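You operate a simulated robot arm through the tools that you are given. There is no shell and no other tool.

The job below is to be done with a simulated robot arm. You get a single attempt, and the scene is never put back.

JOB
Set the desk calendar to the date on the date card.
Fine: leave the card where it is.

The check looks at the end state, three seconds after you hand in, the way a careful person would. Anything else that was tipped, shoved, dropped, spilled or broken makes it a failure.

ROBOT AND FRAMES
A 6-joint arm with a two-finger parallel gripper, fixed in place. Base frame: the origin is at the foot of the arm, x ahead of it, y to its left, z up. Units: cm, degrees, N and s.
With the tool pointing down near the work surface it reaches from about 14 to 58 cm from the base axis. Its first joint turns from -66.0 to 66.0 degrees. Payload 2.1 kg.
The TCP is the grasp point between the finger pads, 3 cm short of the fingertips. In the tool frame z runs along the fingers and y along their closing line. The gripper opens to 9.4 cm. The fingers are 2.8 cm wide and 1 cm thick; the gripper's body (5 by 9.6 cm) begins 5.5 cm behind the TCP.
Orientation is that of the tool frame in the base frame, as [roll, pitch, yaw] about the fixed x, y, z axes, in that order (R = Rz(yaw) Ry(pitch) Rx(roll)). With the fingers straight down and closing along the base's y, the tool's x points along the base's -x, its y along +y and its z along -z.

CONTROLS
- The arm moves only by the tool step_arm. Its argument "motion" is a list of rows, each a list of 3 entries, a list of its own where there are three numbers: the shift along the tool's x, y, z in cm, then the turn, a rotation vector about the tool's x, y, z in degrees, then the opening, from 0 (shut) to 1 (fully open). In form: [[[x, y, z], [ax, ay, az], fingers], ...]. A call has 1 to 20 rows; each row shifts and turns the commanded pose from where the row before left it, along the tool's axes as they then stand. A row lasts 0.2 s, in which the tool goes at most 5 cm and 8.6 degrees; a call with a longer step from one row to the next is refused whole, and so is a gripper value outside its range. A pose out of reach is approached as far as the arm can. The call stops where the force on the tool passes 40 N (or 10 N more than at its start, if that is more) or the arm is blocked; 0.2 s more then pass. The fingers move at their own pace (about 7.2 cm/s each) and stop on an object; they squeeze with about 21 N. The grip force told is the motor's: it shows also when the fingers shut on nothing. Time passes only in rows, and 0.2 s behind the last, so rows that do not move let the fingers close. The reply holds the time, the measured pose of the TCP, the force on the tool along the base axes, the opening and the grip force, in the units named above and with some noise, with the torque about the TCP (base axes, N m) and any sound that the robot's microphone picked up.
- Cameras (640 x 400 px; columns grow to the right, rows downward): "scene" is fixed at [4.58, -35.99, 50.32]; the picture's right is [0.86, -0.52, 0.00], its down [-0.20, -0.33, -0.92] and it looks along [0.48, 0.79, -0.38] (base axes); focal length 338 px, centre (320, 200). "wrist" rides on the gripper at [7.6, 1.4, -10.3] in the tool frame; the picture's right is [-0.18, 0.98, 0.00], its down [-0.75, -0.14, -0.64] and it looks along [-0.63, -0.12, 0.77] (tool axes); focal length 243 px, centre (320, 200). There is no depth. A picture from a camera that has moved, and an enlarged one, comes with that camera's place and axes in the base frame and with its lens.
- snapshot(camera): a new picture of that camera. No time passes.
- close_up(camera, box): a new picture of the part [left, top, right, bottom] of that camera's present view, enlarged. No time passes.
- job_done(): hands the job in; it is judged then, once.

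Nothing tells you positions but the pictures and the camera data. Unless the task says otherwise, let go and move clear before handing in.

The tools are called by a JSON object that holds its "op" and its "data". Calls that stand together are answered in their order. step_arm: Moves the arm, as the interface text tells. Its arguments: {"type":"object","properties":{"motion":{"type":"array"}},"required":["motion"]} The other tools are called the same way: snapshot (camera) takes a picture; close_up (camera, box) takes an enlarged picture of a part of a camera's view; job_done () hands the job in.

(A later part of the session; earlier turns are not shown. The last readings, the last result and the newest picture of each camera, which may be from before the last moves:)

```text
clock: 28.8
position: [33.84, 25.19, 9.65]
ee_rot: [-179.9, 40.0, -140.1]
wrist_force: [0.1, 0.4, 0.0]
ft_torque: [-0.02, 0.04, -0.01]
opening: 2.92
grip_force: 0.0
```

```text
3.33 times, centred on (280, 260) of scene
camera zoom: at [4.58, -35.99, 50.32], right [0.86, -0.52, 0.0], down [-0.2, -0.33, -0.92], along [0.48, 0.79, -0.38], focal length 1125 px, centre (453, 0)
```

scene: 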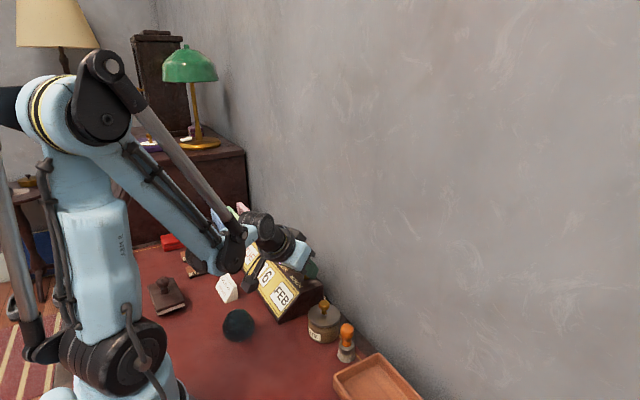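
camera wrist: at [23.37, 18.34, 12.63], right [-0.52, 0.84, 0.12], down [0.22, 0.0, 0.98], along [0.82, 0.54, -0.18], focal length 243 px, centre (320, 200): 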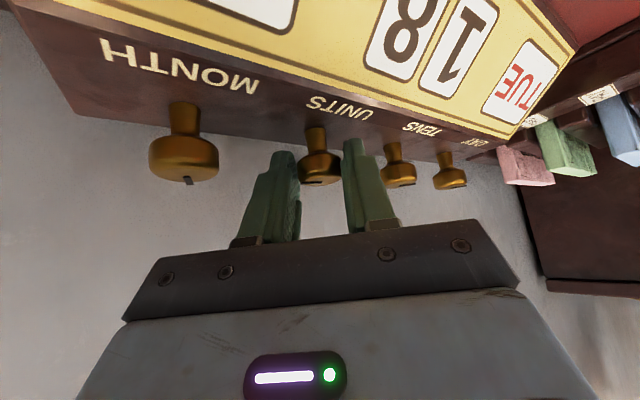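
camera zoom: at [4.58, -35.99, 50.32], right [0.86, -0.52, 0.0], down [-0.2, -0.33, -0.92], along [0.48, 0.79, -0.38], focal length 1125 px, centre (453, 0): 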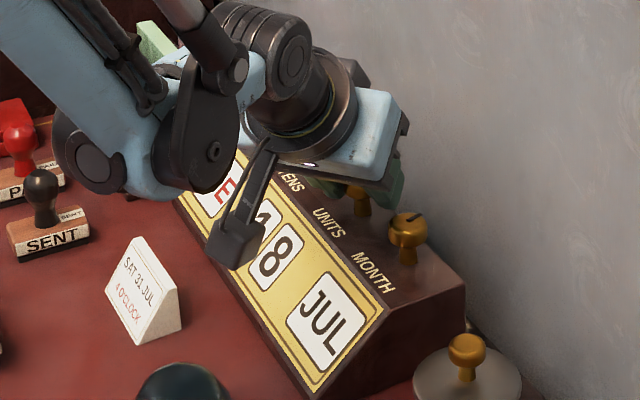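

{"op": "step_arm", "data": {"motion": [[[0, 0, 0], [0, 0, 0], 0.2], [[0, 0, 0], [0, 0, 0], 0.2], [[-0.007, 0.13, 0.0], [5.142, 0, 6.128], 0.2], [[-0.007, 0.13, 0.0], [5.142, 0, 6.128], 0.2], [[-0.007, 0.13, 0.0], [5.142, 0, 6.128], 0.2], [[-0.007, 0.13, 0.0], [5.142, 0, 6.128], 0.2]]}}

{"op": "step_arm", "data": {"motion": [[[-0.007, 0.13, 0.0], [5.142, 0, 6.128], 0.2], [[-0.007, 0.13, 0.006], [5.142, 0, 6.128], 0.2], [[-0.007, 0.125, 0.006], [5.142, 0, 6.128], 0.2]]}}

{"op": "close_up", "data": {"camera": "scene", "box": [200, 200, 360, 320]}}

```text
clock: 30.2
position: [33.68, 25.61, 9.73]
ee_rot: [-179.9, 40.1, -172.2]
wrist_force: [23.2, 5.2, -28.0]
ft_torque: [-0.07, 0.01, 0.16]
opening: 2.53
grip_force: 45.2
```

```text
clock: 31.0
position: [33.57, 26.0, 9.55]
ee_rot: [180.0, 40.0, 163.9]
wrist_force: [3.0, -10.1, -3.9]
ft_torque: [-0.22, -0.01, 0.44]
opening: 2.55
grip_force: 45.0
```

```text
3.33 times, centred on (280, 260) of scene
camera zoom: at [4.58, -35.99, 50.32], right [0.86, -0.52, 0.0], down [-0.2, -0.33, -0.92], along [0.48, 0.79, -0.38], focal length 1125 px, centre (453, 0)
```

zoom: 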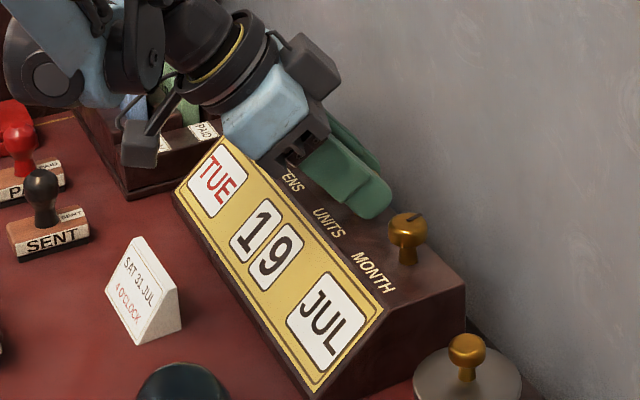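

{"op": "step_arm", "data": {"motion": [[[-0.007, 0.125, 0.006], [5.142, 0, 6.128], 0.2], [[-0.007, 0.125, 0.006], [5.142, 0, 6.128], 0.2], [[0, 0, 0], [0, 0, 0], 0.2]]}}

{"op": "close_up", "data": {"camera": "scene", "box": [200, 200, 360, 320]}}

```text
clock: 31.8
position: [33.72, 26.07, 9.56]
ee_rot: [-179.8, 40.1, 147.9]
wrist_force: [-3.0, -16.2, 1.7]
ft_torque: [-0.38, -0.09, 0.36]
opening: 2.55
grip_force: 45.1
```

```text
3.33 times, centred on (280, 260) of scene
camera zoom: at [4.58, -35.99, 50.32], right [0.86, -0.52, 0.0], down [-0.2, -0.33, -0.92], along [0.48, 0.79, -0.38], focal length 1125 px, centre (453, 0)
```

zoom: 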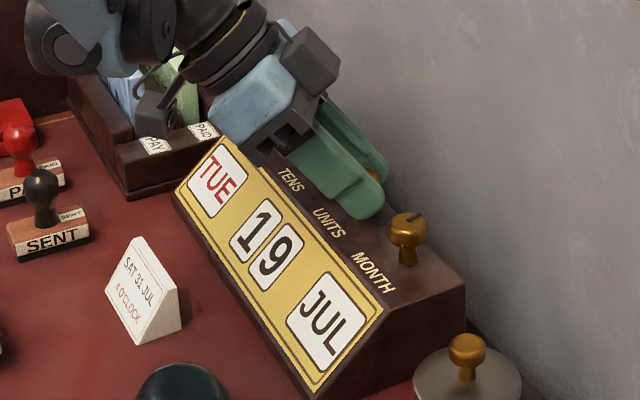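

The units window stayed at 9 although I turned further, and the torque is higher. It may have slipped or hit a stop, so I'll release and check the slot.

{"op": "step_arm", "data": {"motion": [[[0, 0, 0], [0, 0, 0], 0.31], [[0, 0, 0], [0, 0, 0], 0.31]]}}

{"op": "close_up", "data": {"camera": "wrist", "box": [200, 60, 520, 260]}}

{"op": "close_up", "data": {"camera": "scene", "box": [230, 200, 330, 280]}}

```text
clock: 32.4
position: [33.75, 26.21, 9.7]
ee_rot: [179.8, 40.0, 148.1]
wrist_force: [-0.4, 0.0, 0.5]
ft_torque: [0.0, 0.02, 0.02]
opening: 2.92
grip_force: 0.1
```

```text
2.00 times, centred on (360, 160) of wrist
camera zoom: at [23.95, 34.11, 12.67], right [0.64, 0.76, 0.12], down [0.06, -0.21, 0.98], along [0.77, -0.62, -0.18], focal length 485 px, centre (240, 280)
```

zoom: 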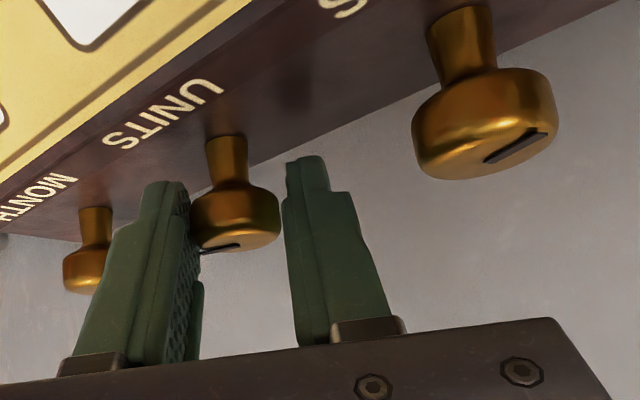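

```text
5.00 times, centred on (280, 240) of scene
camera zoom: at [4.58, -35.99, 50.32], right [0.86, -0.52, 0.0], down [-0.2, -0.33, -0.92], along [0.48, 0.79, -0.38], focal length 1688 px, centre (520, 0)
```

zoom: 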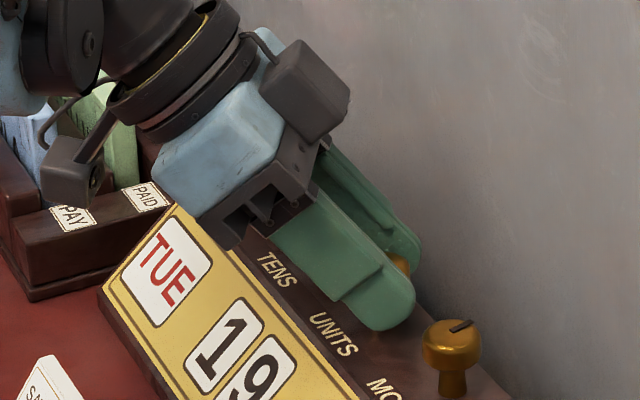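

The units slot sits right at the 9 position, so it either slipped or there is a stop after 9. I'll regrip and test with a short clockwise turn while watching the torque.

{"op": "step_arm", "data": {"motion": [[[-0.007, -0.132, 0.006], [-5.142, 0, -6.128], 0.31], [[-0.007, -0.132, 0.006], [-5.142, 0, -6.128], 0.31], [[-0.007, -0.132, 0.006], [-5.142, 0, -6.128], 0.31], [[-0.007, -0.132, 0.006], [-5.142, 0, -6.128], 0.31], [[0, 0, 0], [0, 0, 0], 0.2], [[0, 0, 0], [0, 0, 0], 0.2], [[-0.007, 0.132, 0.003], [5.142, 0, 6.128], 0.2]]}}

{"op": "step_arm", "data": {"motion": [[[-0.007, 0.132, 0.003], [5.142, 0, 6.128], 0.2]]}}

{"op": "step_arm", "data": {"motion": [[[-0.007, 0.132, 0.003], [5.142, 0, 6.128], 0.2]]}}

{"op": "close_up", "data": {"camera": "scene", "box": [200, 200, 360, 320]}}

```text
clock: 34.0
position: [33.61, 25.86, 9.58]
ee_rot: [-179.8, 40.0, 171.8]
wrist_force: [5.8, -10.1, -10.5]
ft_torque: [-0.28, 0.03, 0.4]
opening: 2.55
grip_force: 45.2
```

```text
clock: 34.4
position: [33.62, 25.93, 9.63]
ee_rot: [-179.9, 40.0, 163.8]
wrist_force: [3.6, -14.5, -12.4]
ft_torque: [-0.21, 0.18, 0.43]
opening: 2.57
grip_force: 44.4
```

```text
clock: 34.8
position: [33.68, 26.08, 9.71]
ee_rot: [-179.9, 40.0, 155.8]
wrist_force: [0.8, -23.8, -8.9]
ft_torque: [-0.36, 0.1, 0.2]
opening: 2.54
grip_force: 45.2
```

```text
3.33 times, centred on (280, 260) of scene
camera zoom: at [4.58, -35.99, 50.32], right [0.86, -0.52, 0.0], down [-0.2, -0.33, -0.92], along [0.48, 0.79, -0.38], focal length 1125 px, centre (453, 0)
```

zoom: 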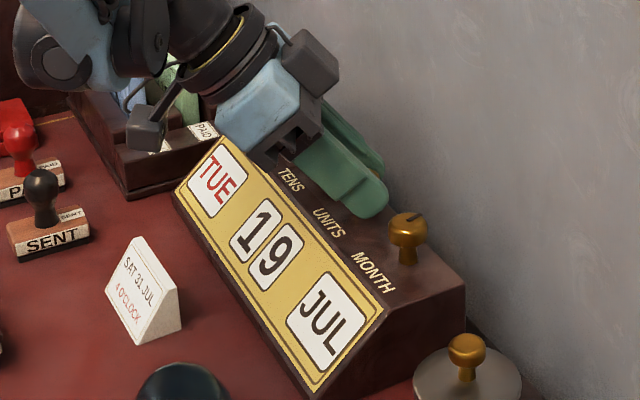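

The torque rises at once, so units stops at 9 and I need to go counter-clockwise, 9 down to 1. I'll release, swing clockwise, regrip and turn counter-clockwise.

{"op": "step_arm", "data": {"motion": [[[0, 0, 0], [0, 0, 0], 0.31], [[0, 0, 0], [0, 0, 0], 0.31], [[-0.007, 0.132, 0.003], [5.142, 0, 6.128], 0.31], [[-0.007, 0.132, 0.003], [5.142, 0, 6.128], 0.31], [[0, 0, 0], [0, 0, 0], 0.2], [[0, 0, 0], [0, 0, 0], 0.2], [[-0.007, -0.132, 0.006], [-5.142, 0, -6.128], 0.2], [[-0.007, -0.132, 0.006], [-5.142, 0, -6.128], 0.2], [[-0.007, -0.132, 0.006], [-5.142, 0, -6.128], 0.2], [[-0.007, -0.132, 0.006], [-5.142, 0, -6.128], 0.2], [[-0.007, -0.132, 0.006], [-5.142, 0, -6.128], 0.2]]}}

{"op": "close_up", "data": {"camera": "scene", "box": [200, 200, 360, 320]}}

```text
clock: 37.2
position: [33.68, 25.61, 9.7]
ee_rot: [-179.8, 40.1, -179.9]
wrist_force: [-24.3, -8.3, 28.3]
ft_torque: [-0.25, 0.53, -0.08]
opening: 2.53
grip_force: 45.0
```

```text
3.33 times, centred on (280, 260) of scene
camera zoom: at [4.57, -36.0, 50.32], right [0.86, -0.52, 0.0], down [-0.2, -0.33, -0.93], along [0.48, 0.79, -0.38], focal length 1125 px, centre (453, 0)
```

zoom: 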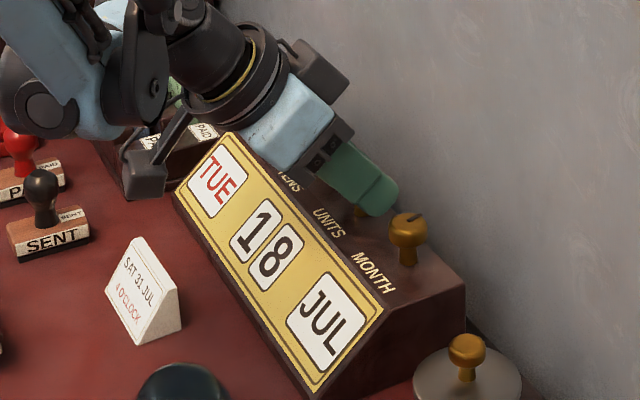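

{"op": "step_arm", "data": {"motion": [[[-0.007, -0.132, -0.03], [-5.142, 0, -6.128], 0.2], [[-0.007, -0.132, 0.0], [-5.142, 0, -6.128], 0.2], [[-0.007, -0.132, 0.0], [-5.142, 0, -6.128], 0.2]]}}

{"op": "step_arm", "data": {"motion": [[[-0.007, -0.132, 0.006], [-5.142, 0, -6.128], 0.2], [[-0.007, -0.132, 0.006], [-5.142, 0, -6.128], 0.2]]}}

{"op": "close_up", "data": {"camera": "scene", "box": [200, 200, 360, 320]}}

```text
clock: 38.0
position: [33.68, 25.23, 9.75]
ee_rot: [179.8, 40.1, -156.1]
wrist_force: [5.9, 5.7, -12.8]
ft_torque: [-0.23, 1.08, 0.03]
opening: 2.52
grip_force: 45.4
```

```text
clock: 38.6
position: [33.85, 25.23, 9.62]
ee_rot: [179.9, 40.1, -140.0]
wrist_force: [8.8, 17.0, -19.1]
ft_torque: [-0.11, 0.45, 0.09]
opening: 2.52
grip_force: 44.8
```

```text
3.33 times, centred on (280, 260) of scene
camera zoom: at [4.59, -35.98, 50.32], right [0.86, -0.52, 0.0], down [-0.2, -0.33, -0.92], along [0.48, 0.79, -0.38], focal length 1125 px, centre (453, 0)
```

zoom: 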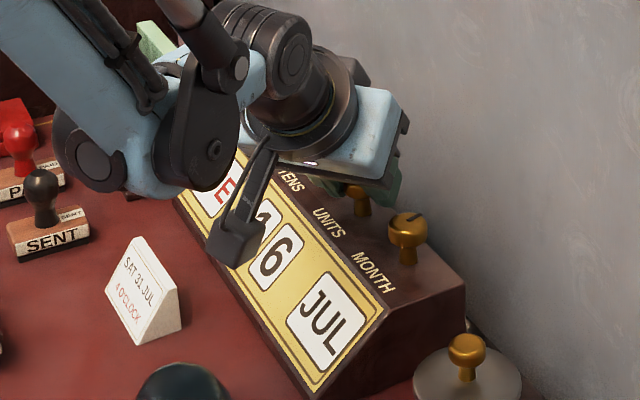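

Units is down to 6. I'll release, swing back clockwise and repeat.

{"op": "step_arm", "data": {"motion": [[[0, 0, 0], [0, 0, 0], 0.31], [[0, 0, 0], [0, 0, 0], 0.31], [[-0.007, 0.132, 0.006], [5.142, 0, 6.128], 0.31], [[-0.007, 0.132, 0.006], [5.142, 0, 6.128], 0.31], [[-0.007, 0.132, 0.006], [5.142, 0, 6.128], 0.31], [[-0.007, 0.132, 0.006], [5.142, 0, 6.128], 0.31], [[-0.007, 0.132, 0.006], [5.142, 0, 6.128], 0.31], [[0, 0, 0], [0, 0, 0], 0.31]]}}

{"op": "close_up", "data": {"camera": "wrist", "box": [200, 60, 520, 260]}}

{"op": "close_up", "data": {"camera": "scene", "box": [200, 200, 360, 320]}}

```text
clock: 40.4
position: [33.62, 25.66, 9.72]
ee_rot: [180.0, 39.9, 179.9]
wrist_force: [0.5, 0.1, -1.0]
ft_torque: [0.03, -0.03, 0.02]
opening: 2.89
grip_force: 0.0
```

```text
2.00 times, centred on (360, 160) of wrist
camera zoom: at [21.15, 27.24, 12.7], right [0.14, 0.98, 0.12], down [0.16, -0.14, 0.98], along [0.98, -0.12, -0.18], focal length 485 px, centre (240, 280)
```

zoom: 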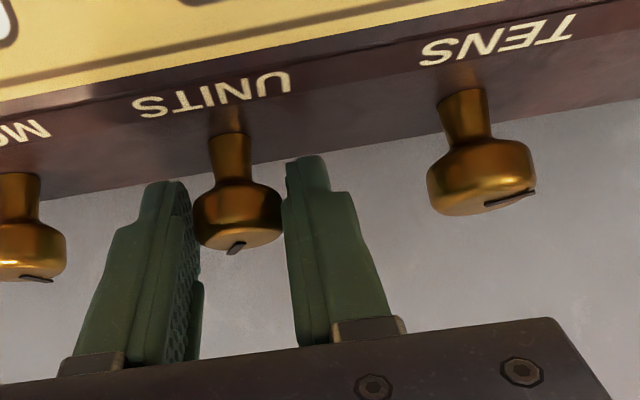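

```text
3.33 times, centred on (280, 260) of scene
camera zoom: at [4.58, -35.99, 50.32], right [0.86, -0.52, 0.0], down [-0.2, -0.33, -0.92], along [0.48, 0.79, -0.38], focal length 1125 px, centre (453, 0)
```

zoom: 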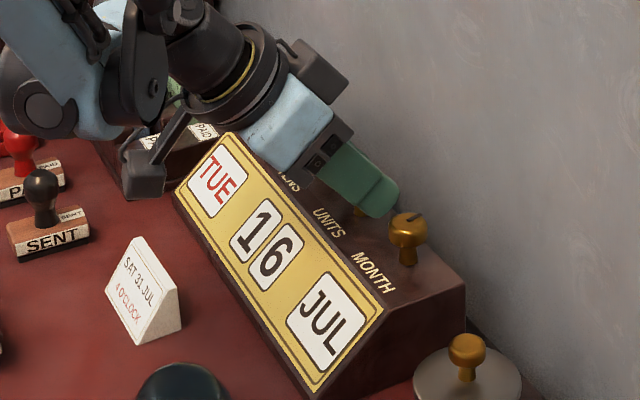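

{"op": "step_arm", "data": {"motion": [[[-0.007, 0.132, 0.006], [5.142, 0, 6.128], 0.31], [[-0.007, 0.132, 0.006], [5.142, 0, 6.128], 0.31], [[-0.007, 0.132, 0.006], [5.142, 0, 6.128], 0.31], [[-0.007, 0.132, 0.006], [5.142, 0, 6.128], 0.31], [[-0.007, 0.132, 0.006], [5.142, 0, 6.128], 0.31], [[0, 0, 0], [0, 0, 0], 0.2], [[0, 0, 0], [0, 0, 0], 0.2], [[-0.007, -0.132, 0.003], [-5.142, 0, -6.128], 0.2], [[-0.007, -0.132, 0.0], [-5.142, 0, -6.128], 0.2], [[-0.007, -0.132, 0.0], [-5.142, 0, -6.128], 0.2], [[-0.007, -0.132, 0.0], [-5.142, 0, -6.128], 0.2]]}}

{"op": "step_arm", "data": {"motion": [[[-0.007, -0.132, 0.0], [-5.142, 0, -6.128], 0.2], [[-0.007, -0.132, 0.0], [-5.142, 0, -6.128], 0.2], [[-0.007, -0.132, 0.003], [-5.142, 0, -6.128], 0.2]]}}

{"op": "close_up", "data": {"camera": "scene", "box": [200, 200, 360, 320]}}

```text
clock: 42.8
position: [33.73, 25.8, 9.85]
ee_rot: [-179.9, 40.0, 172.1]
wrist_force: [-14.1, -9.1, 9.1]
ft_torque: [-0.2, 0.3, -0.11]
opening: 2.53
grip_force: 45.0
```

```text
clock: 43.6
position: [33.73, 25.4, 9.68]
ee_rot: [180.0, 40.1, -163.9]
wrist_force: [-16.1, -8.8, 14.7]
ft_torque: [-0.1, 0.54, -0.06]
opening: 2.52
grip_force: 44.9
```

```text
3.33 times, centred on (280, 260) of scene
camera zoom: at [4.57, -35.99, 50.32], right [0.86, -0.52, 0.0], down [-0.2, -0.33, -0.92], along [0.48, 0.79, -0.38], focal length 1125 px, centre (453, 0)
```

zoom: 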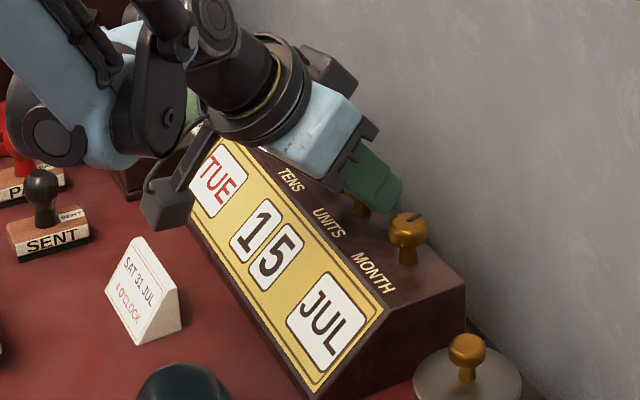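

{"op": "step_arm", "data": {"motion": [[[-0.007, -0.132, 0.0], [-5.142, 0, -6.128], 0.2], [[-0.007, -0.132, 0.003], [-5.142, 0, -6.128], 0.2], [[-0.007, -0.132, 0.006], [-5.142, 0, -6.128], 0.2]]}}

{"op": "close_up", "data": {"camera": "scene", "box": [200, 200, 360, 320]}}

```text
clock: 44.4
position: [33.68, 25.27, 9.66]
ee_rot: [179.9, 40.0, -140.1]
wrist_force: [-9.4, 7.1, -7.4]
ft_torque: [-0.43, 1.11, 0.03]
opening: 2.55
grip_force: 45.1
```

```text
3.33 times, centred on (280, 260) of scene
camera zoom: at [4.58, -35.99, 50.32], right [0.86, -0.52, 0.0], down [-0.2, -0.33, -0.92], along [0.48, 0.79, -0.38], focal length 1125 px, centre (453, 0)
```

zoom: 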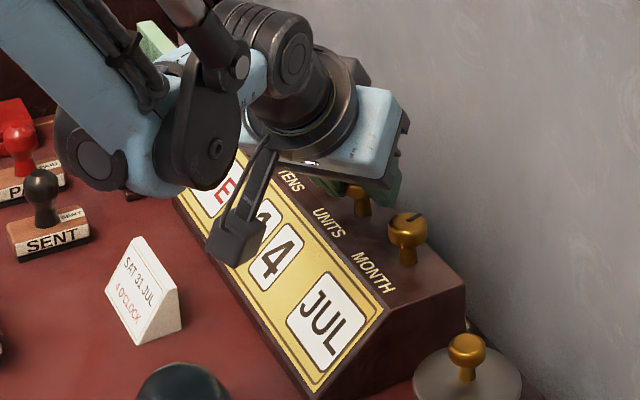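

{"op": "step_arm", "data": {"motion": [[[0, 0, 0], [0, 0, 0], 0.31], [[0, 0, 0], [0, 0, 0], 0.31], [[-0.007, 0.132, 0.006], [5.142, 0, 6.128], 0.31], [[-0.007, 0.132, 0.006], [5.142, 0, 6.128], 0.31], [[-0.007, 0.132, 0.006], [5.142, 0, 6.128], 0.31], [[-0.007, 0.132, 0.006], [5.142, 0, 6.128], 0.31], [[-0.007, 0.132, 0.006], [5.142, 0, 6.128], 0.31], [[-0.007, 0.132, 0.006], [5.142, 0, 6.128], 0.31], [[-0.007, 0.132, 0.006], [5.142, 0, 6.128], 0.31], [[-0.007, 0.132, 0.006], [5.142, 0, 6.128], 0.31], [[-0.007, 0.132, 0.006], [5.142, 0, 6.128], 0.31], [[-0.007, 0.132, 0.006], [5.142, 0, 6.128], 0.31], [[0, 0, 0], [0, 0, 0], 0.31]]}}

{"op": "close_up", "data": {"camera": "wrist", "box": [200, 60, 520, 260]}}

{"op": "close_up", "data": {"camera": "scene", "box": [200, 200, 360, 320]}}

```text
clock: 47.2
position: [33.95, 26.27, 9.77]
ee_rot: [179.8, 40.1, 139.9]
wrist_force: [0.2, -0.4, 0.8]
ft_torque: [-0.06, 0.03, 0.02]
opening: 2.99
grip_force: 0.4
```

```text
2.00 times, centred on (360, 160) of wrist
camera zoom: at [25.32, 35.56, 12.81], right [0.74, 0.66, 0.12], down [0.03, -0.21, 0.98], along [0.67, -0.72, -0.18], focal length 485 px, centre (240, 280)
```

zoom: 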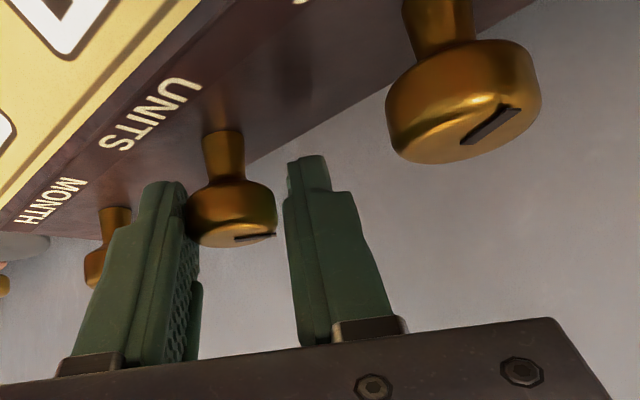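

```text
3.33 times, centred on (280, 260) of scene
camera zoom: at [4.58, -35.99, 50.32], right [0.86, -0.52, 0.0], down [-0.2, -0.33, -0.92], along [0.48, 0.79, -0.38], focal length 1125 px, centre (453, 0)
```

zoom: 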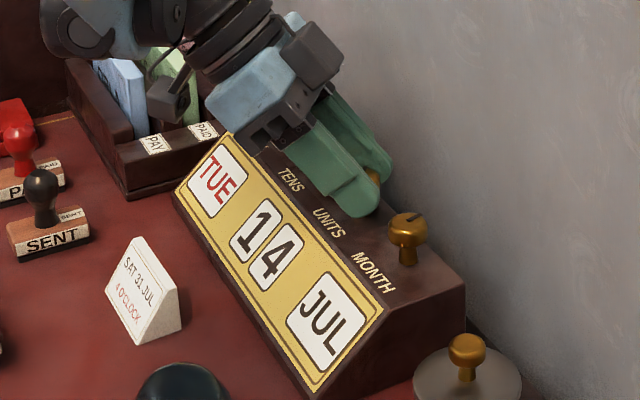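

{"op": "step_arm", "data": {"motion": [[[0, -0.12, 0.05], [0, 0, 0], 0.31], [[0, 0, 0], [0, 0, 0], 0.2], [[0, 0, 0], [0, 0, 0], 0.2], [[-0.007, -0.132, 0.0], [-5.142, 0, -6.128], 0.2], [[-0.007, -0.132, 0.0], [-5.142, 0, -6.128], 0.2], [[-0.007, -0.132, 0.0], [-5.142, 0, -6.128], 0.2], [[-0.007, -0.132, 0.0], [-5.142, 0, -6.128], 0.2], [[-0.007, -0.132, 0.0], [-5.142, 0, -6.128], 0.2]]}}

{"op": "step_arm", "data": {"motion": [[[-0.007, -0.132, 0.0], [-5.142, 0, -6.128], 0.2], [[-0.007, -0.132, 0.0], [-5.142, 0, -6.128], 0.2]]}}

{"op": "close_up", "data": {"camera": "scene", "box": [200, 200, 360, 320]}}

```text
clock: 49.0
position: [33.69, 25.75, 9.78]
ee_rot: [179.8, 40.0, -179.9]
wrist_force: [-4.8, 6.7, -3.2]
ft_torque: [0.08, -0.04, 0.05]
opening: 2.53
grip_force: 45.1
```

```text
clock: 49.6
position: [33.55, 25.47, 9.75]
ee_rot: [179.8, 40.0, -164.0]
wrist_force: [13.1, 19.4, -27.5]
ft_torque: [0.02, 0.56, 0.11]
opening: 2.52
grip_force: 45.0
```

```text
3.33 times, centred on (280, 260) of scene
camera zoom: at [4.59, -35.98, 50.32], right [0.86, -0.52, 0.0], down [-0.2, -0.33, -0.92], along [0.48, 0.79, -0.38], focal length 1125 px, centre (453, 0)
```

zoom: 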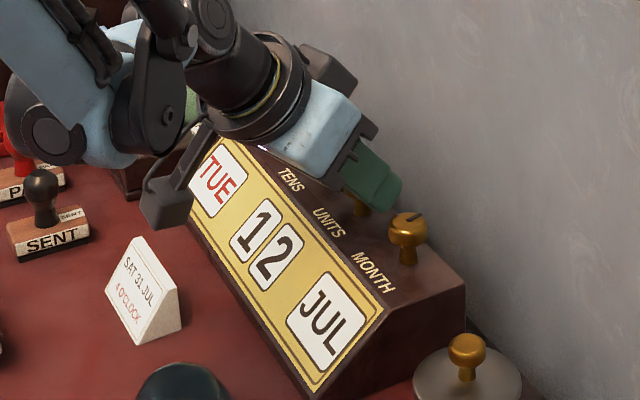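

Units shows 2, one more to go. I'll keep turning counter-clockwise.

{"op": "step_arm", "data": {"motion": [[[-0.007, -0.12, 0.03], [-5.142, 0, -6.128], 0.2], [[-0.007, -0.132, 0.006], [-5.142, 0, -6.128], 0.2], [[-0.007, -0.132, 0.006], [-5.142, 0, -6.128], 0.2]]}}

{"op": "close_up", "data": {"camera": "scene", "box": [200, 200, 360, 320]}}

```text
clock: 50.4
position: [33.75, 25.11, 9.8]
ee_rot: [179.6, 40.3, -140.2]
wrist_force: [-11.0, 19.9, 26.8]
ft_torque: [0.4, 0.44, 0.19]
opening: 2.53
grip_force: 44.5
```

```text
3.33 times, centred on (280, 260) of scene
camera zoom: at [4.57, -36.0, 50.32], right [0.86, -0.52, 0.0], down [-0.2, -0.33, -0.93], along [0.48, 0.79, -0.38], focal length 1125 px, centre (453, 0)
```

zoom: 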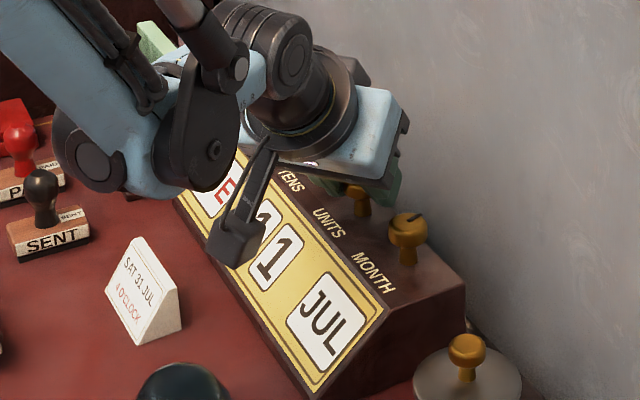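

Units shows 1. I'll release, square up, lift and move over the tens knob.

{"op": "step_arm", "data": {"motion": [[[0, 0, 0], [0, 0, 0], 0.31], [[0, 0, 0], [0, 0, 0], 0.31], [[-0.007, 0.132, 0.006], [5.142, 0, 6.128], 0.31], [[-0.007, 0.132, 0.006], [5.142, 0, 6.128], 0.31], [[-0.007, 0.132, 0.006], [5.142, 0, 6.128], 0.31], [[-0.007, 0.132, 0.006], [5.142, 0, 6.128], 0.31], [[-0.007, 0.132, 0.006], [5.142, 0, 6.128], 0.31], [[0, 0, 0], [0, 0, 0], 0.4], [[0, 0, 0], [0, 0, 0], 0.4], [[-1.3, 0, -1.55], [0, 0, 0], 0.4], [[-1.3, 0, -1.55], [0, 0, 0], 0.4], [[-1.3, 0, -1.55], [0, 0, 0], 0.4], [[0, 2.3, 0], [0, 0, 0], 0.4], [[0, 2.3, 0], [0, 0, 0], 0.4], [[0, 2.2, 0], [0, 0, 0], 0.4], [[0, 0, 0], [0, 0, 0], 0.4]]}}

{"op": "snapshot", "data": {"camera": "wrist"}}

{"op": "close_up", "data": {"camera": "scene", "box": [200, 200, 360, 320]}}

```text
clock: 53.8
position: [33.71, 32.45, 15.69]
ee_rot: [180.0, 40.0, -179.9]
wrist_force: [-0.3, -0.2, -0.7]
ft_torque: [0.01, 0.01, -0.01]
opening: 3.77
grip_force: 0.0
```

```text
taken
camera wrist: at [21.28, 33.97, 18.73], right [0.14, 0.98, 0.12], down [0.16, -0.14, 0.98], along [0.98, -0.12, -0.18], focal length 243 px, centre (320, 200)
```

wrist: 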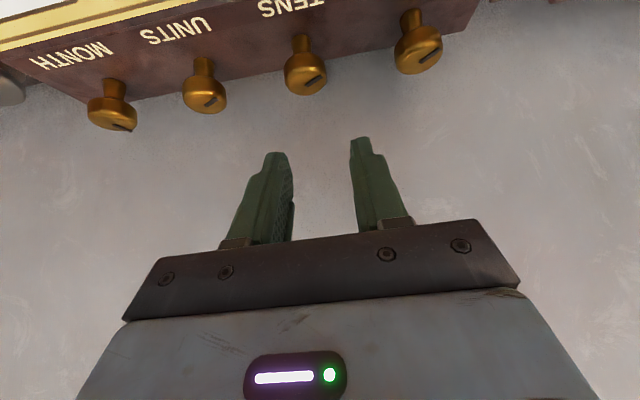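

```text
3.33 times, centred on (280, 260) of scene
camera zoom: at [4.58, -35.99, 50.32], right [0.86, -0.52, 0.0], down [-0.2, -0.33, -0.92], along [0.48, 0.79, -0.38], focal length 1125 px, centre (453, 0)
```

zoom: 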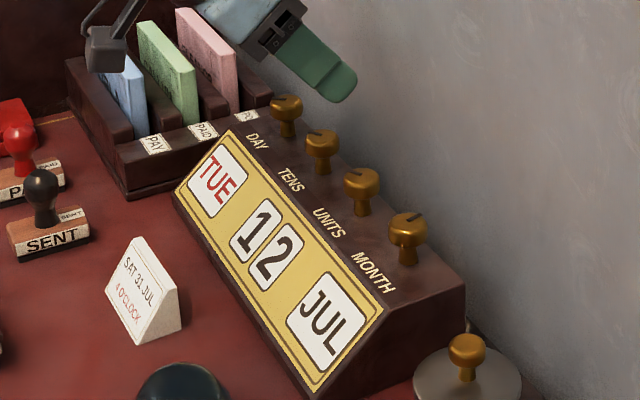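

On release the units window went back to 2, so that last step had not fully clicked over. I'll look at the knobs again, then redo it.

{"op": "close_up", "data": {"camera": "wrist", "box": [60, 0, 260, 140]}}

{"op": "close_up", "data": {"camera": "wrist", "box": [260, 0, 460, 120]}}

{"op": "close_up", "data": {"camera": "scene", "box": [260, 220, 320, 270]}}

```text
2.86 times, centred on (160, 70) of wrist
camera zoom: at [21.28, 33.97, 18.73], right [0.14, 0.98, 0.12], down [0.16, -0.14, 0.98], along [0.98, -0.12, -0.18], focal length 693 px, centre (777, 571)
```

zoom: 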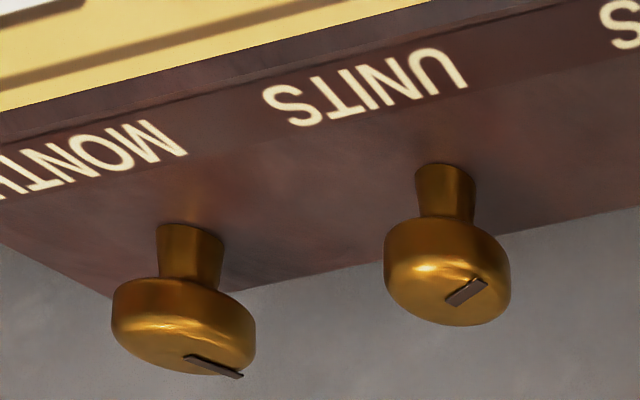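

```text
3.20 times, centred on (360, 60) of wrist
camera zoom: at [21.28, 33.97, 18.73], right [0.14, 0.98, 0.12], down [0.16, -0.14, 0.98], along [0.98, -0.12, -0.18], focal length 776 px, centre (192, 648)
```

zoom: 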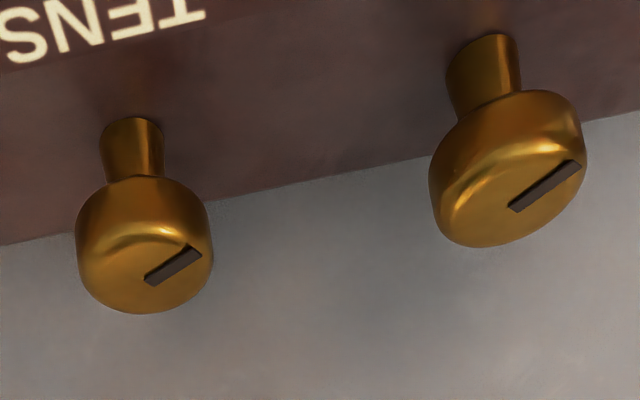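

```text
8.00 times, centred on (290, 245) of scene
camera zoom: at [4.58, -35.99, 50.32], right [0.86, -0.52, 0.0], down [-0.2, -0.33, -0.92], along [0.48, 0.79, -0.38], focal length 2701 px, centre (560, -160)
```

zoom: 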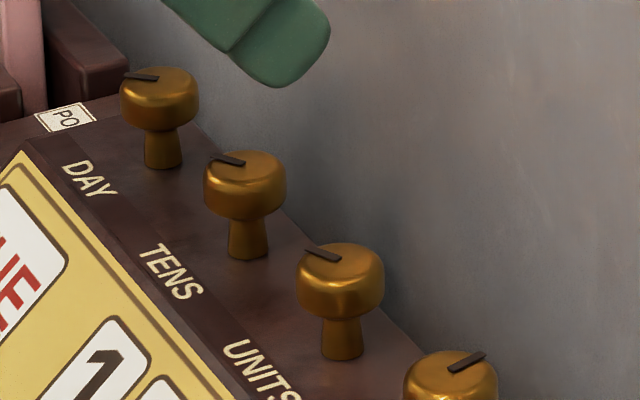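

{"op": "step_arm", "data": {"motion": [[[0, -2.25, 0], [0, 0, 0], 0.4], [[0, -2.25, 0], [0, 0, 0], 0.4], [[0, -2.25, 0], [0, 0, 0], 0.4], [[0, 0, 0], [0, 0, 0], 0.4], [[1.3, 0, 1.55], [0, 0, 0], 0.4], [[1.3, 0, 1.55], [0, 0, 0], 0.4], [[1.3, 0, 1.55], [0, 0, 0], 0.4], [[0, 0, 0], [0, 0, 0], 0.35], [[0, 0, 0], [0, 0, 0], 0.32]]}}

{"op": "close_up", "data": {"camera": "wrist", "box": [200, 60, 520, 260]}}

```text
clock: 55.8
position: [33.75, 25.75, 9.78]
ee_rot: [180.0, 40.0, 179.9]
wrist_force: [0.7, 0.2, 0.5]
ft_torque: [-0.01, 0.01, 0.01]
opening: 3.01
grip_force: 0.1
```

```text
2.00 times, centred on (360, 160) of wrist
camera zoom: at [21.38, 27.16, 12.8], right [0.14, 0.98, 0.12], down [0.16, -0.14, 0.98], along [0.98, -0.12, -0.18], focal length 485 px, centre (240, 280)
```

zoom: 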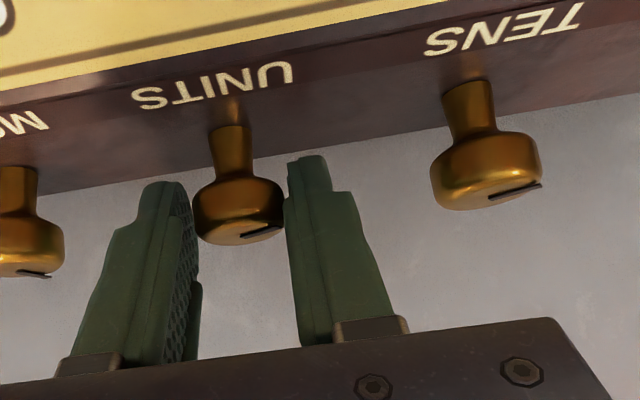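

{"op": "step_arm", "data": {"motion": [[[0.2, 0, 0], [0, 0, 0], 0.32], [[-0.007, 0.132, 0.006], [5.142, 0, 6.128], 0.32], [[-0.007, 0.132, 0.006], [5.142, 0, 6.128], 0.32], [[-0.007, 0.132, 0.006], [5.142, 0, 6.128], 0.32], [[0, 0, 0], [0, 0, 0], 0.2], [[0, 0, 0], [0, 0, 0], 0.2], [[-0.007, -0.132, 0.006], [-5.142, 0, -6.128], 0.2], [[-0.007, -0.132, 0.006], [-5.142, 0, -6.128], 0.2], [[-0.007, -0.132, 0.006], [-5.142, 0, -6.128], 0.2]]}}

{"op": "step_arm", "data": {"motion": [[[-0.007, -0.132, 0.006], [-5.142, 0, -6.128], 0.2], [[-0.007, -0.132, 0.006], [-5.142, 0, -6.128], 0.2]]}}

{"op": "close_up", "data": {"camera": "wrist", "box": [200, 60, 520, 260]}}

{"op": "close_up", "data": {"camera": "scene", "box": [200, 200, 360, 320]}}

```text
clock: 57.8
position: [33.53, 25.73, 9.61]
ee_rot: [180.0, 40.0, -179.9]
wrist_force: [-5.5, 5.6, 18.9]
ft_torque: [0.06, -0.29, 0.06]
opening: 2.52
grip_force: 44.9
```

```text
clock: 58.4
position: [33.69, 25.46, 9.6]
ee_rot: [179.6, 40.2, -164.0]
wrist_force: [-6.1, 10.6, 34.3]
ft_torque: [0.2, 0.28, 0.09]
opening: 2.55
grip_force: 45.0
```

```text
2.00 times, centred on (360, 160) of wrist
camera zoom: at [21.29, 23.44, 12.58], right [-0.14, 0.98, 0.12], down [0.2, -0.09, 0.98], along [0.97, 0.16, -0.18], focal length 485 px, centre (240, 280)
```

zoom: 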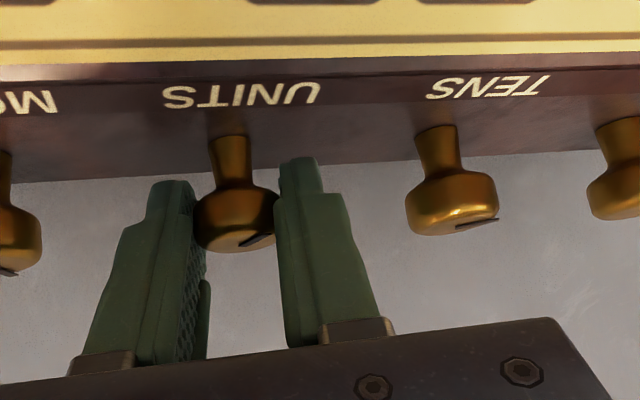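

```text
3.33 times, centred on (280, 260) of scene
camera zoom: at [4.57, -36.0, 50.31], right [0.86, -0.52, 0.0], down [-0.2, -0.33, -0.93], along [0.48, 0.79, -0.38], focal length 1125 px, centre (453, 0)
```

zoom: 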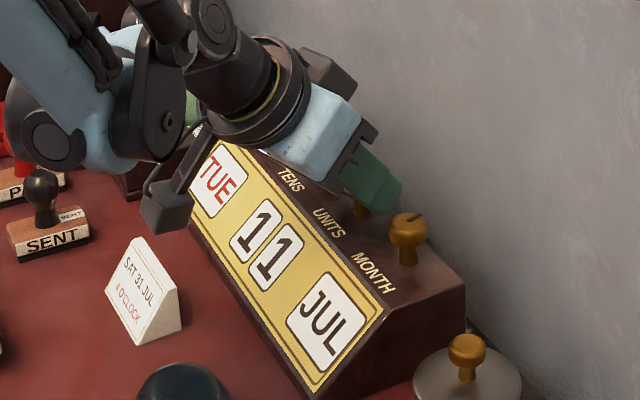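

Units shows 1, and the slot angle (about 30° per step) says it is sitting on the 1 position. I'll open wider this time and lift straight off before turning, so nothing drags the knob.

{"op": "step_arm", "data": {"motion": [[[0, 0, 0], [0, 0, 0], 0.32], [[0, 0, 0], [0, 0, 0], 0.4], [[0, 0, 0], [0, 0, 0], 0.4], [[-1.3, 0, -1.55], [0, 0, 0], 0.4], [[-1.3, 0, -1.55], [0, 0, 0], 0.4], [[-1.3, 0, -1.55], [0, 0, 0], 0.4], [[0, 0, 0], [0, 0, 0], 0.4]]}}

{"op": "close_up", "data": {"camera": "scene", "box": [200, 200, 360, 320]}}

{"op": "snapshot", "data": {"camera": "wrist"}}

```text
clock: 60.0
position: [33.47, 25.31, 15.73]
ee_rot: [180.0, 40.0, -164.0]
wrist_force: [0.5, -0.8, 0.4]
ft_torque: [0.03, 0.01, 0.0]
opening: 3.76
grip_force: 0.0
```

```text
3.33 times, centred on (280, 260) of scene
camera zoom: at [4.58, -35.99, 50.32], right [0.86, -0.52, 0.0], down [-0.2, -0.33, -0.92], along [0.48, 0.79, -0.38], focal length 1125 px, centre (453, 0)
```

zoom: 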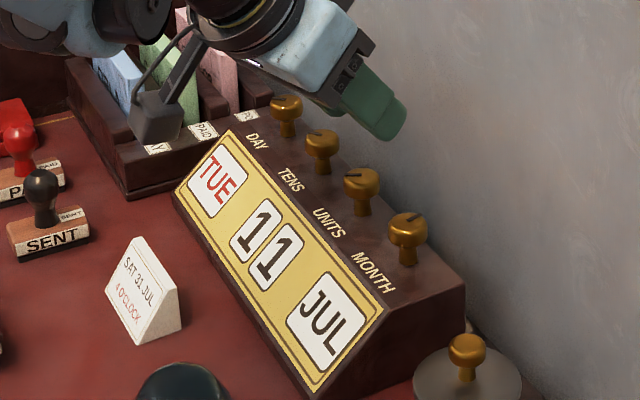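

```text
taken
camera wrist: at [21.22, 23.38, 18.74], right [-0.14, 0.98, 0.12], down [0.2, -0.09, 0.98], along [0.97, 0.16, -0.18], focal length 243 px, centre (320, 200)
```

wrist: 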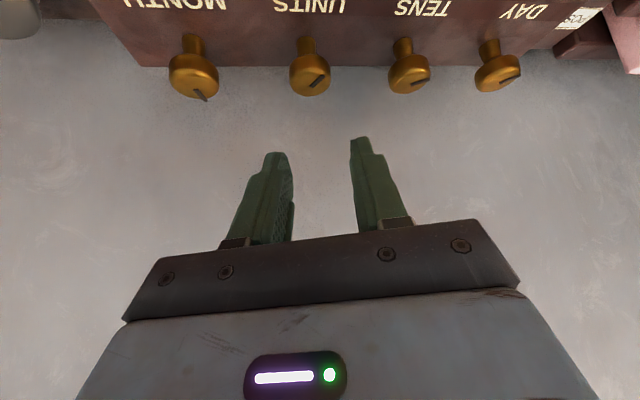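

Now reading TUE 11 JUL, and units held at 1. Next is tens, which needs 1 to 3, so two clockwise steps. I'll turn a little counter-clockwise in the air and move over the tens knob.

{"op": "step_arm", "data": {"motion": [[[-0.007, -0.132, 0.006], [-5.142, 0, -6.128], 0.4], [[-0.706, 2.071, 0.593], [0, 0, 0], 0.4], [[-0.706, 2.071, 0.593], [0, 0, 0], 0.4], [[-0.706, 2.071, 0.593], [0, 0, 0], 0.4], [[0, 0, 0], [0, 0, 0], 0.4]]}}

{"op": "close_up", "data": {"camera": "wrist", "box": [220, 20, 420, 145]}}

{"op": "snapshot", "data": {"camera": "wrist"}}

```text
clock: 61.2
position: [33.62, 32.01, 15.6]
ee_rot: [-180.0, 40.0, -156.0]
wrist_force: [-0.8, -0.1, -0.9]
ft_torque: [0.0, 0.02, 0.01]
opening: 3.74
grip_force: 0.1
```

```text
3.20 times, centred on (320, 82) of wrist
camera zoom: at [21.71, 28.33, 18.68], right [-0.27, 0.96, 0.12], down [0.21, -0.06, 0.98], along [0.94, 0.29, -0.18], focal length 776 px, centre (320, 576)
```

zoom: 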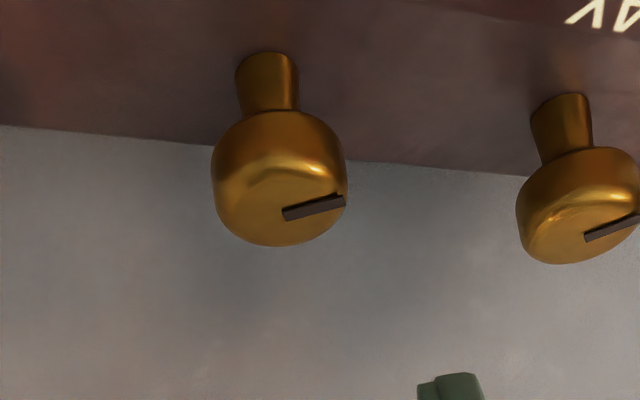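

```text
taken
camera wrist: at [21.71, 28.33, 18.68], right [-0.27, 0.96, 0.12], down [0.21, -0.06, 0.98], along [0.94, 0.29, -0.18], focal length 243 px, centre (320, 200)
```

wrist: 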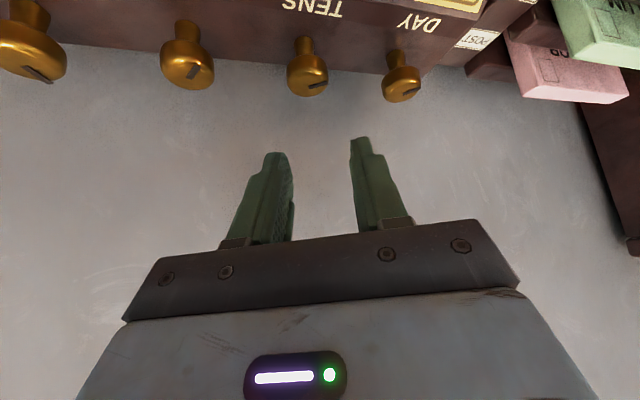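

The tens knob is well centred. I'll descend, swing one notch counter-clockwise, grip and turn clockwise.

{"op": "step_arm", "data": {"motion": [[[1.3, 0, 1.55], [0, 0, 0], 0.4], [[1.3, 0, 1.55], [0, 0, 0], 0.4], [[1.3, 0, 1.55], [0, 0, 0], 0.4], [[0, 0, 0], [0, 0, 0], 0.34], [[-0.007, -0.132, 0.006], [-5.142, 0, -6.128], 0.33], [[0, 0, 0], [0, 0, 0], 0.2], [[0, 0, 0], [0, 0, 0], 0.2]]}}

{"op": "step_arm", "data": {"motion": [[[-0.007, 0.132, 0.006], [5.142, 0, 6.128], 0.2], [[-0.007, 0.132, 0.006], [5.142, 0, 6.128], 0.2], [[-0.007, 0.132, 0.006], [5.142, 0, 6.128], 0.2], [[-0.007, 0.132, 0.006], [5.142, 0, 6.128], 0.2]]}}

{"op": "close_up", "data": {"camera": "scene", "box": [200, 200, 360, 320]}}

```text
clock: 62.8
position: [33.83, 31.94, 9.46]
ee_rot: [-179.8, 40.0, -148.0]
wrist_force: [10.3, -8.0, -10.5]
ft_torque: [-0.05, -0.25, -0.12]
opening: 2.52
grip_force: 45.1
```

```text
clock: 63.8
position: [33.72, 32.25, 9.59]
ee_rot: [-180.0, 40.0, 179.6]
wrist_force: [25.0, -14.9, -18.0]
ft_torque: [-0.09, -0.04, -0.13]
opening: 2.55
grip_force: 45.5
```

```text
3.33 times, centred on (280, 260) of scene
camera zoom: at [4.58, -35.99, 50.32], right [0.86, -0.52, 0.0], down [-0.2, -0.33, -0.92], along [0.48, 0.79, -0.38], focal length 1125 px, centre (453, 0)
```

zoom: 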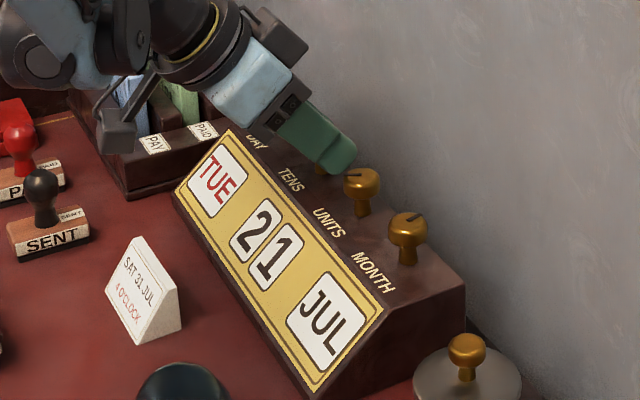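

Tens moved to 2. I'll relieve the grip slightly and continue.

{"op": "step_arm", "data": {"motion": [[[-0.007, 0.1, 0.03], [5.142, 0, 6.128], 0.2], [[-0.007, 0.125, 0.006], [5.142, 0, 6.128], 0.2]]}}

{"op": "step_arm", "data": {"motion": [[[-0.007, 0.125, 0.006], [5.142, 0, 6.128], 0.2], [[-0.007, 0.125, 0.006], [5.142, 0, 6.128], 0.2]]}}

{"op": "close_up", "data": {"camera": "scene", "box": [200, 200, 360, 320]}}

{"op": "close_up", "data": {"camera": "wrist", "box": [200, 60, 520, 260]}}

```text
clock: 64.4
position: [33.76, 32.48, 9.63]
ee_rot: [-179.9, 40.0, 163.7]
wrist_force: [11.5, -24.4, -10.9]
ft_torque: [-0.44, -0.45, -0.14]
opening: 2.53
grip_force: 44.8
```

```text
clock: 65.0
position: [33.82, 32.81, 9.66]
ee_rot: [-179.7, 40.2, 147.7]
wrist_force: [3.1, -33.3, 2.0]
ft_torque: [-0.09, 0.68, -0.17]
opening: 2.52
grip_force: 45.1
```

```text
3.33 times, centred on (280, 260) of scene
camera zoom: at [4.58, -35.99, 50.32], right [0.86, -0.52, 0.0], down [-0.2, -0.33, -0.92], along [0.48, 0.79, -0.38], focal length 1125 px, centre (453, 0)
```

zoom: 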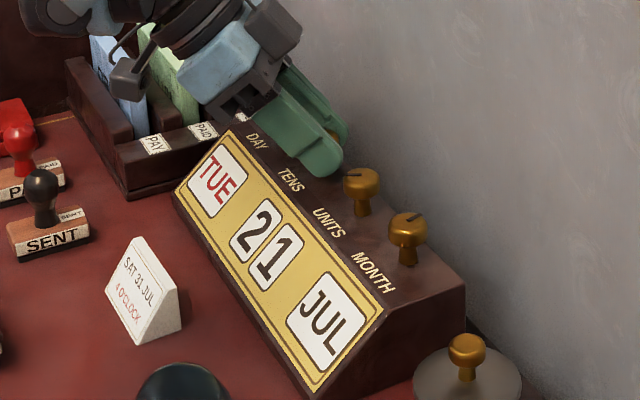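

```text
2.00 times, centred on (360, 160) of wrist
camera zoom: at [24.08, 40.68, 12.58], right [0.65, 0.75, 0.11], down [0.06, -0.2, 0.98], along [0.76, -0.62, -0.18], focal length 485 px, centre (240, 280)
```

zoom: 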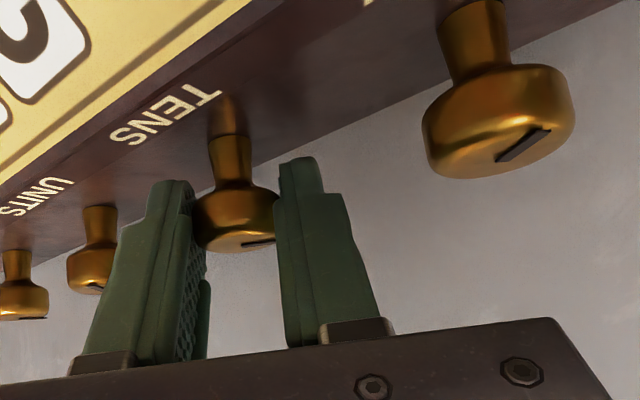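

{"op": "step_arm", "data": {"motion": [[[0, 0, 0], [0, 0, 0], 0.33], [[0, 0, 0], [0, 0, 0], 0.33]]}}

{"op": "close_up", "data": {"camera": "wrist", "box": [240, 100, 400, 200]}}

{"op": "close_up", "data": {"camera": "scene", "box": [200, 200, 360, 320]}}

```text
clock: 65.6
position: [33.72, 33.01, 9.52]
ee_rot: [179.9, 40.0, 148.0]
wrist_force: [0.3, -0.2, 0.3]
ft_torque: [0.0, 0.0, 0.0]
opening: 3.1
grip_force: 0.1
```

```text
4.00 times, centred on (320, 150) of wrist
camera zoom: at [23.95, 40.88, 12.57], right [0.64, 0.76, 0.12], down [0.06, -0.21, 0.98], along [0.77, -0.62, -0.18], focal length 970 px, centre (320, 400)
```

zoom: 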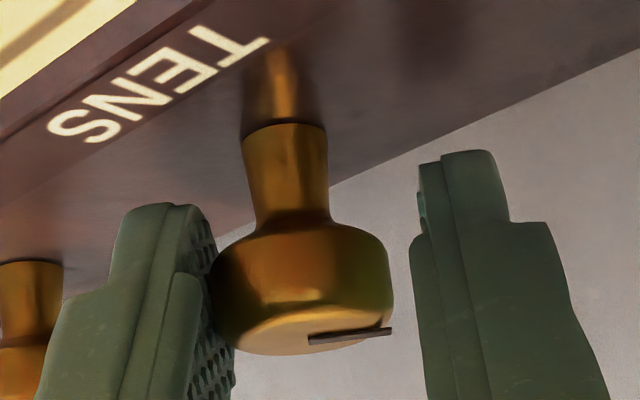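

```text
3.33 times, centred on (280, 260) of scene
camera zoom: at [4.58, -35.99, 50.32], right [0.86, -0.52, 0.0], down [-0.2, -0.33, -0.92], along [0.48, 0.79, -0.38], focal length 1125 px, centre (453, 0)
```

zoom: 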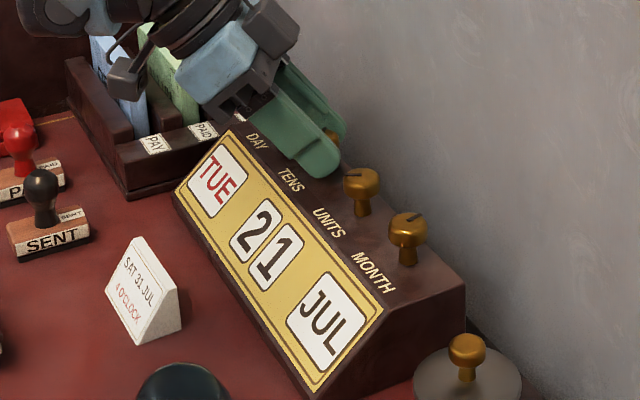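

The tens knob has turned about 60° for one step, so its steps are larger than the others. The tool is about 0.25 cm off-centre. I'll correct that, swing back with the fingers clear, and take another stroke.

{"op": "step_arm", "data": {"motion": [[[0, -0.25, 0], [0, 0, 0], 0.34], [[-0.007, -0.132, 0.006], [-5.142, 0, -6.128], 0.34], [[-0.007, -0.132, 0.006], [-5.142, 0, -6.128], 0.34], [[-0.007, -0.132, 0.006], [-5.142, 0, -6.128], 0.34], [[-0.007, -0.132, 0.006], [-5.142, 0, -6.128], 0.34], [[-0.007, -0.132, 0.006], [-5.142, 0, -6.128], 0.34], [[-0.007, -0.132, 0.006], [-5.142, 0, -6.128], 0.34], [[-0.007, -0.132, 0.006], [-5.142, 0, -6.128], 0.34], [[-0.007, -0.132, 0.006], [-5.142, 0, -6.128], 0.34], [[0, 0, 0], [0, 0, 0], 0.34]]}}

{"op": "close_up", "data": {"camera": "wrist", "box": [240, 100, 400, 200]}}

{"op": "close_up", "data": {"camera": "scene", "box": [200, 200, 360, 320]}}

```text
clock: 67.8
position: [33.52, 31.78, 9.68]
ee_rot: [180.0, 40.1, -147.8]
wrist_force: [0.4, 0.3, -0.7]
ft_torque: [0.01, 0.0, 0.02]
opening: 3.21
grip_force: 0.1
```

```text
4.00 times, centred on (320, 150) of wrist
camera zoom: at [22.4, 26.4, 12.61], right [-0.4, 0.91, 0.12], down [0.21, -0.03, 0.98], along [0.89, 0.42, -0.18], focal length 970 px, centre (320, 400)
```

zoom: 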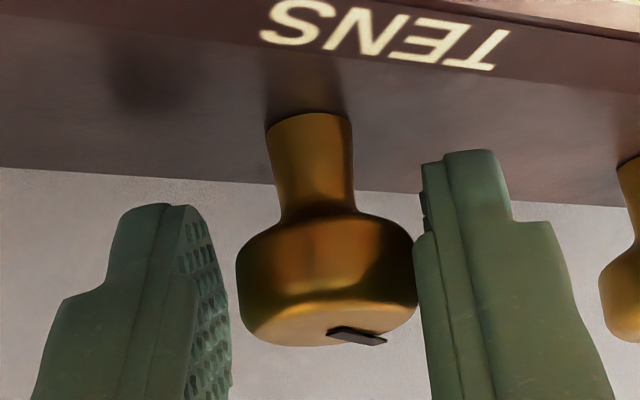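

```text
3.33 times, centred on (280, 260) of scene
camera zoom: at [4.58, -35.99, 50.32], right [0.86, -0.52, 0.0], down [-0.2, -0.33, -0.92], along [0.48, 0.79, -0.38], focal length 1125 px, centre (453, 0)
```

zoom: 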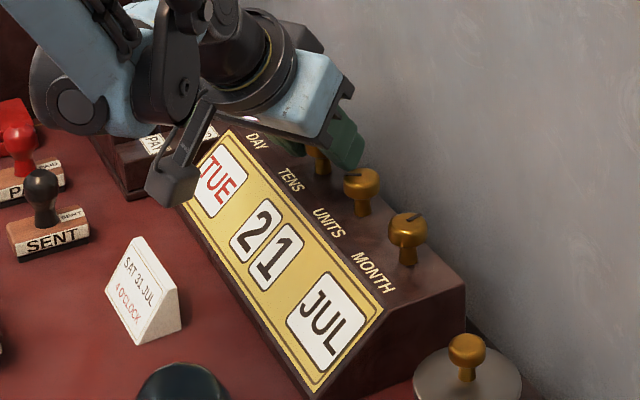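

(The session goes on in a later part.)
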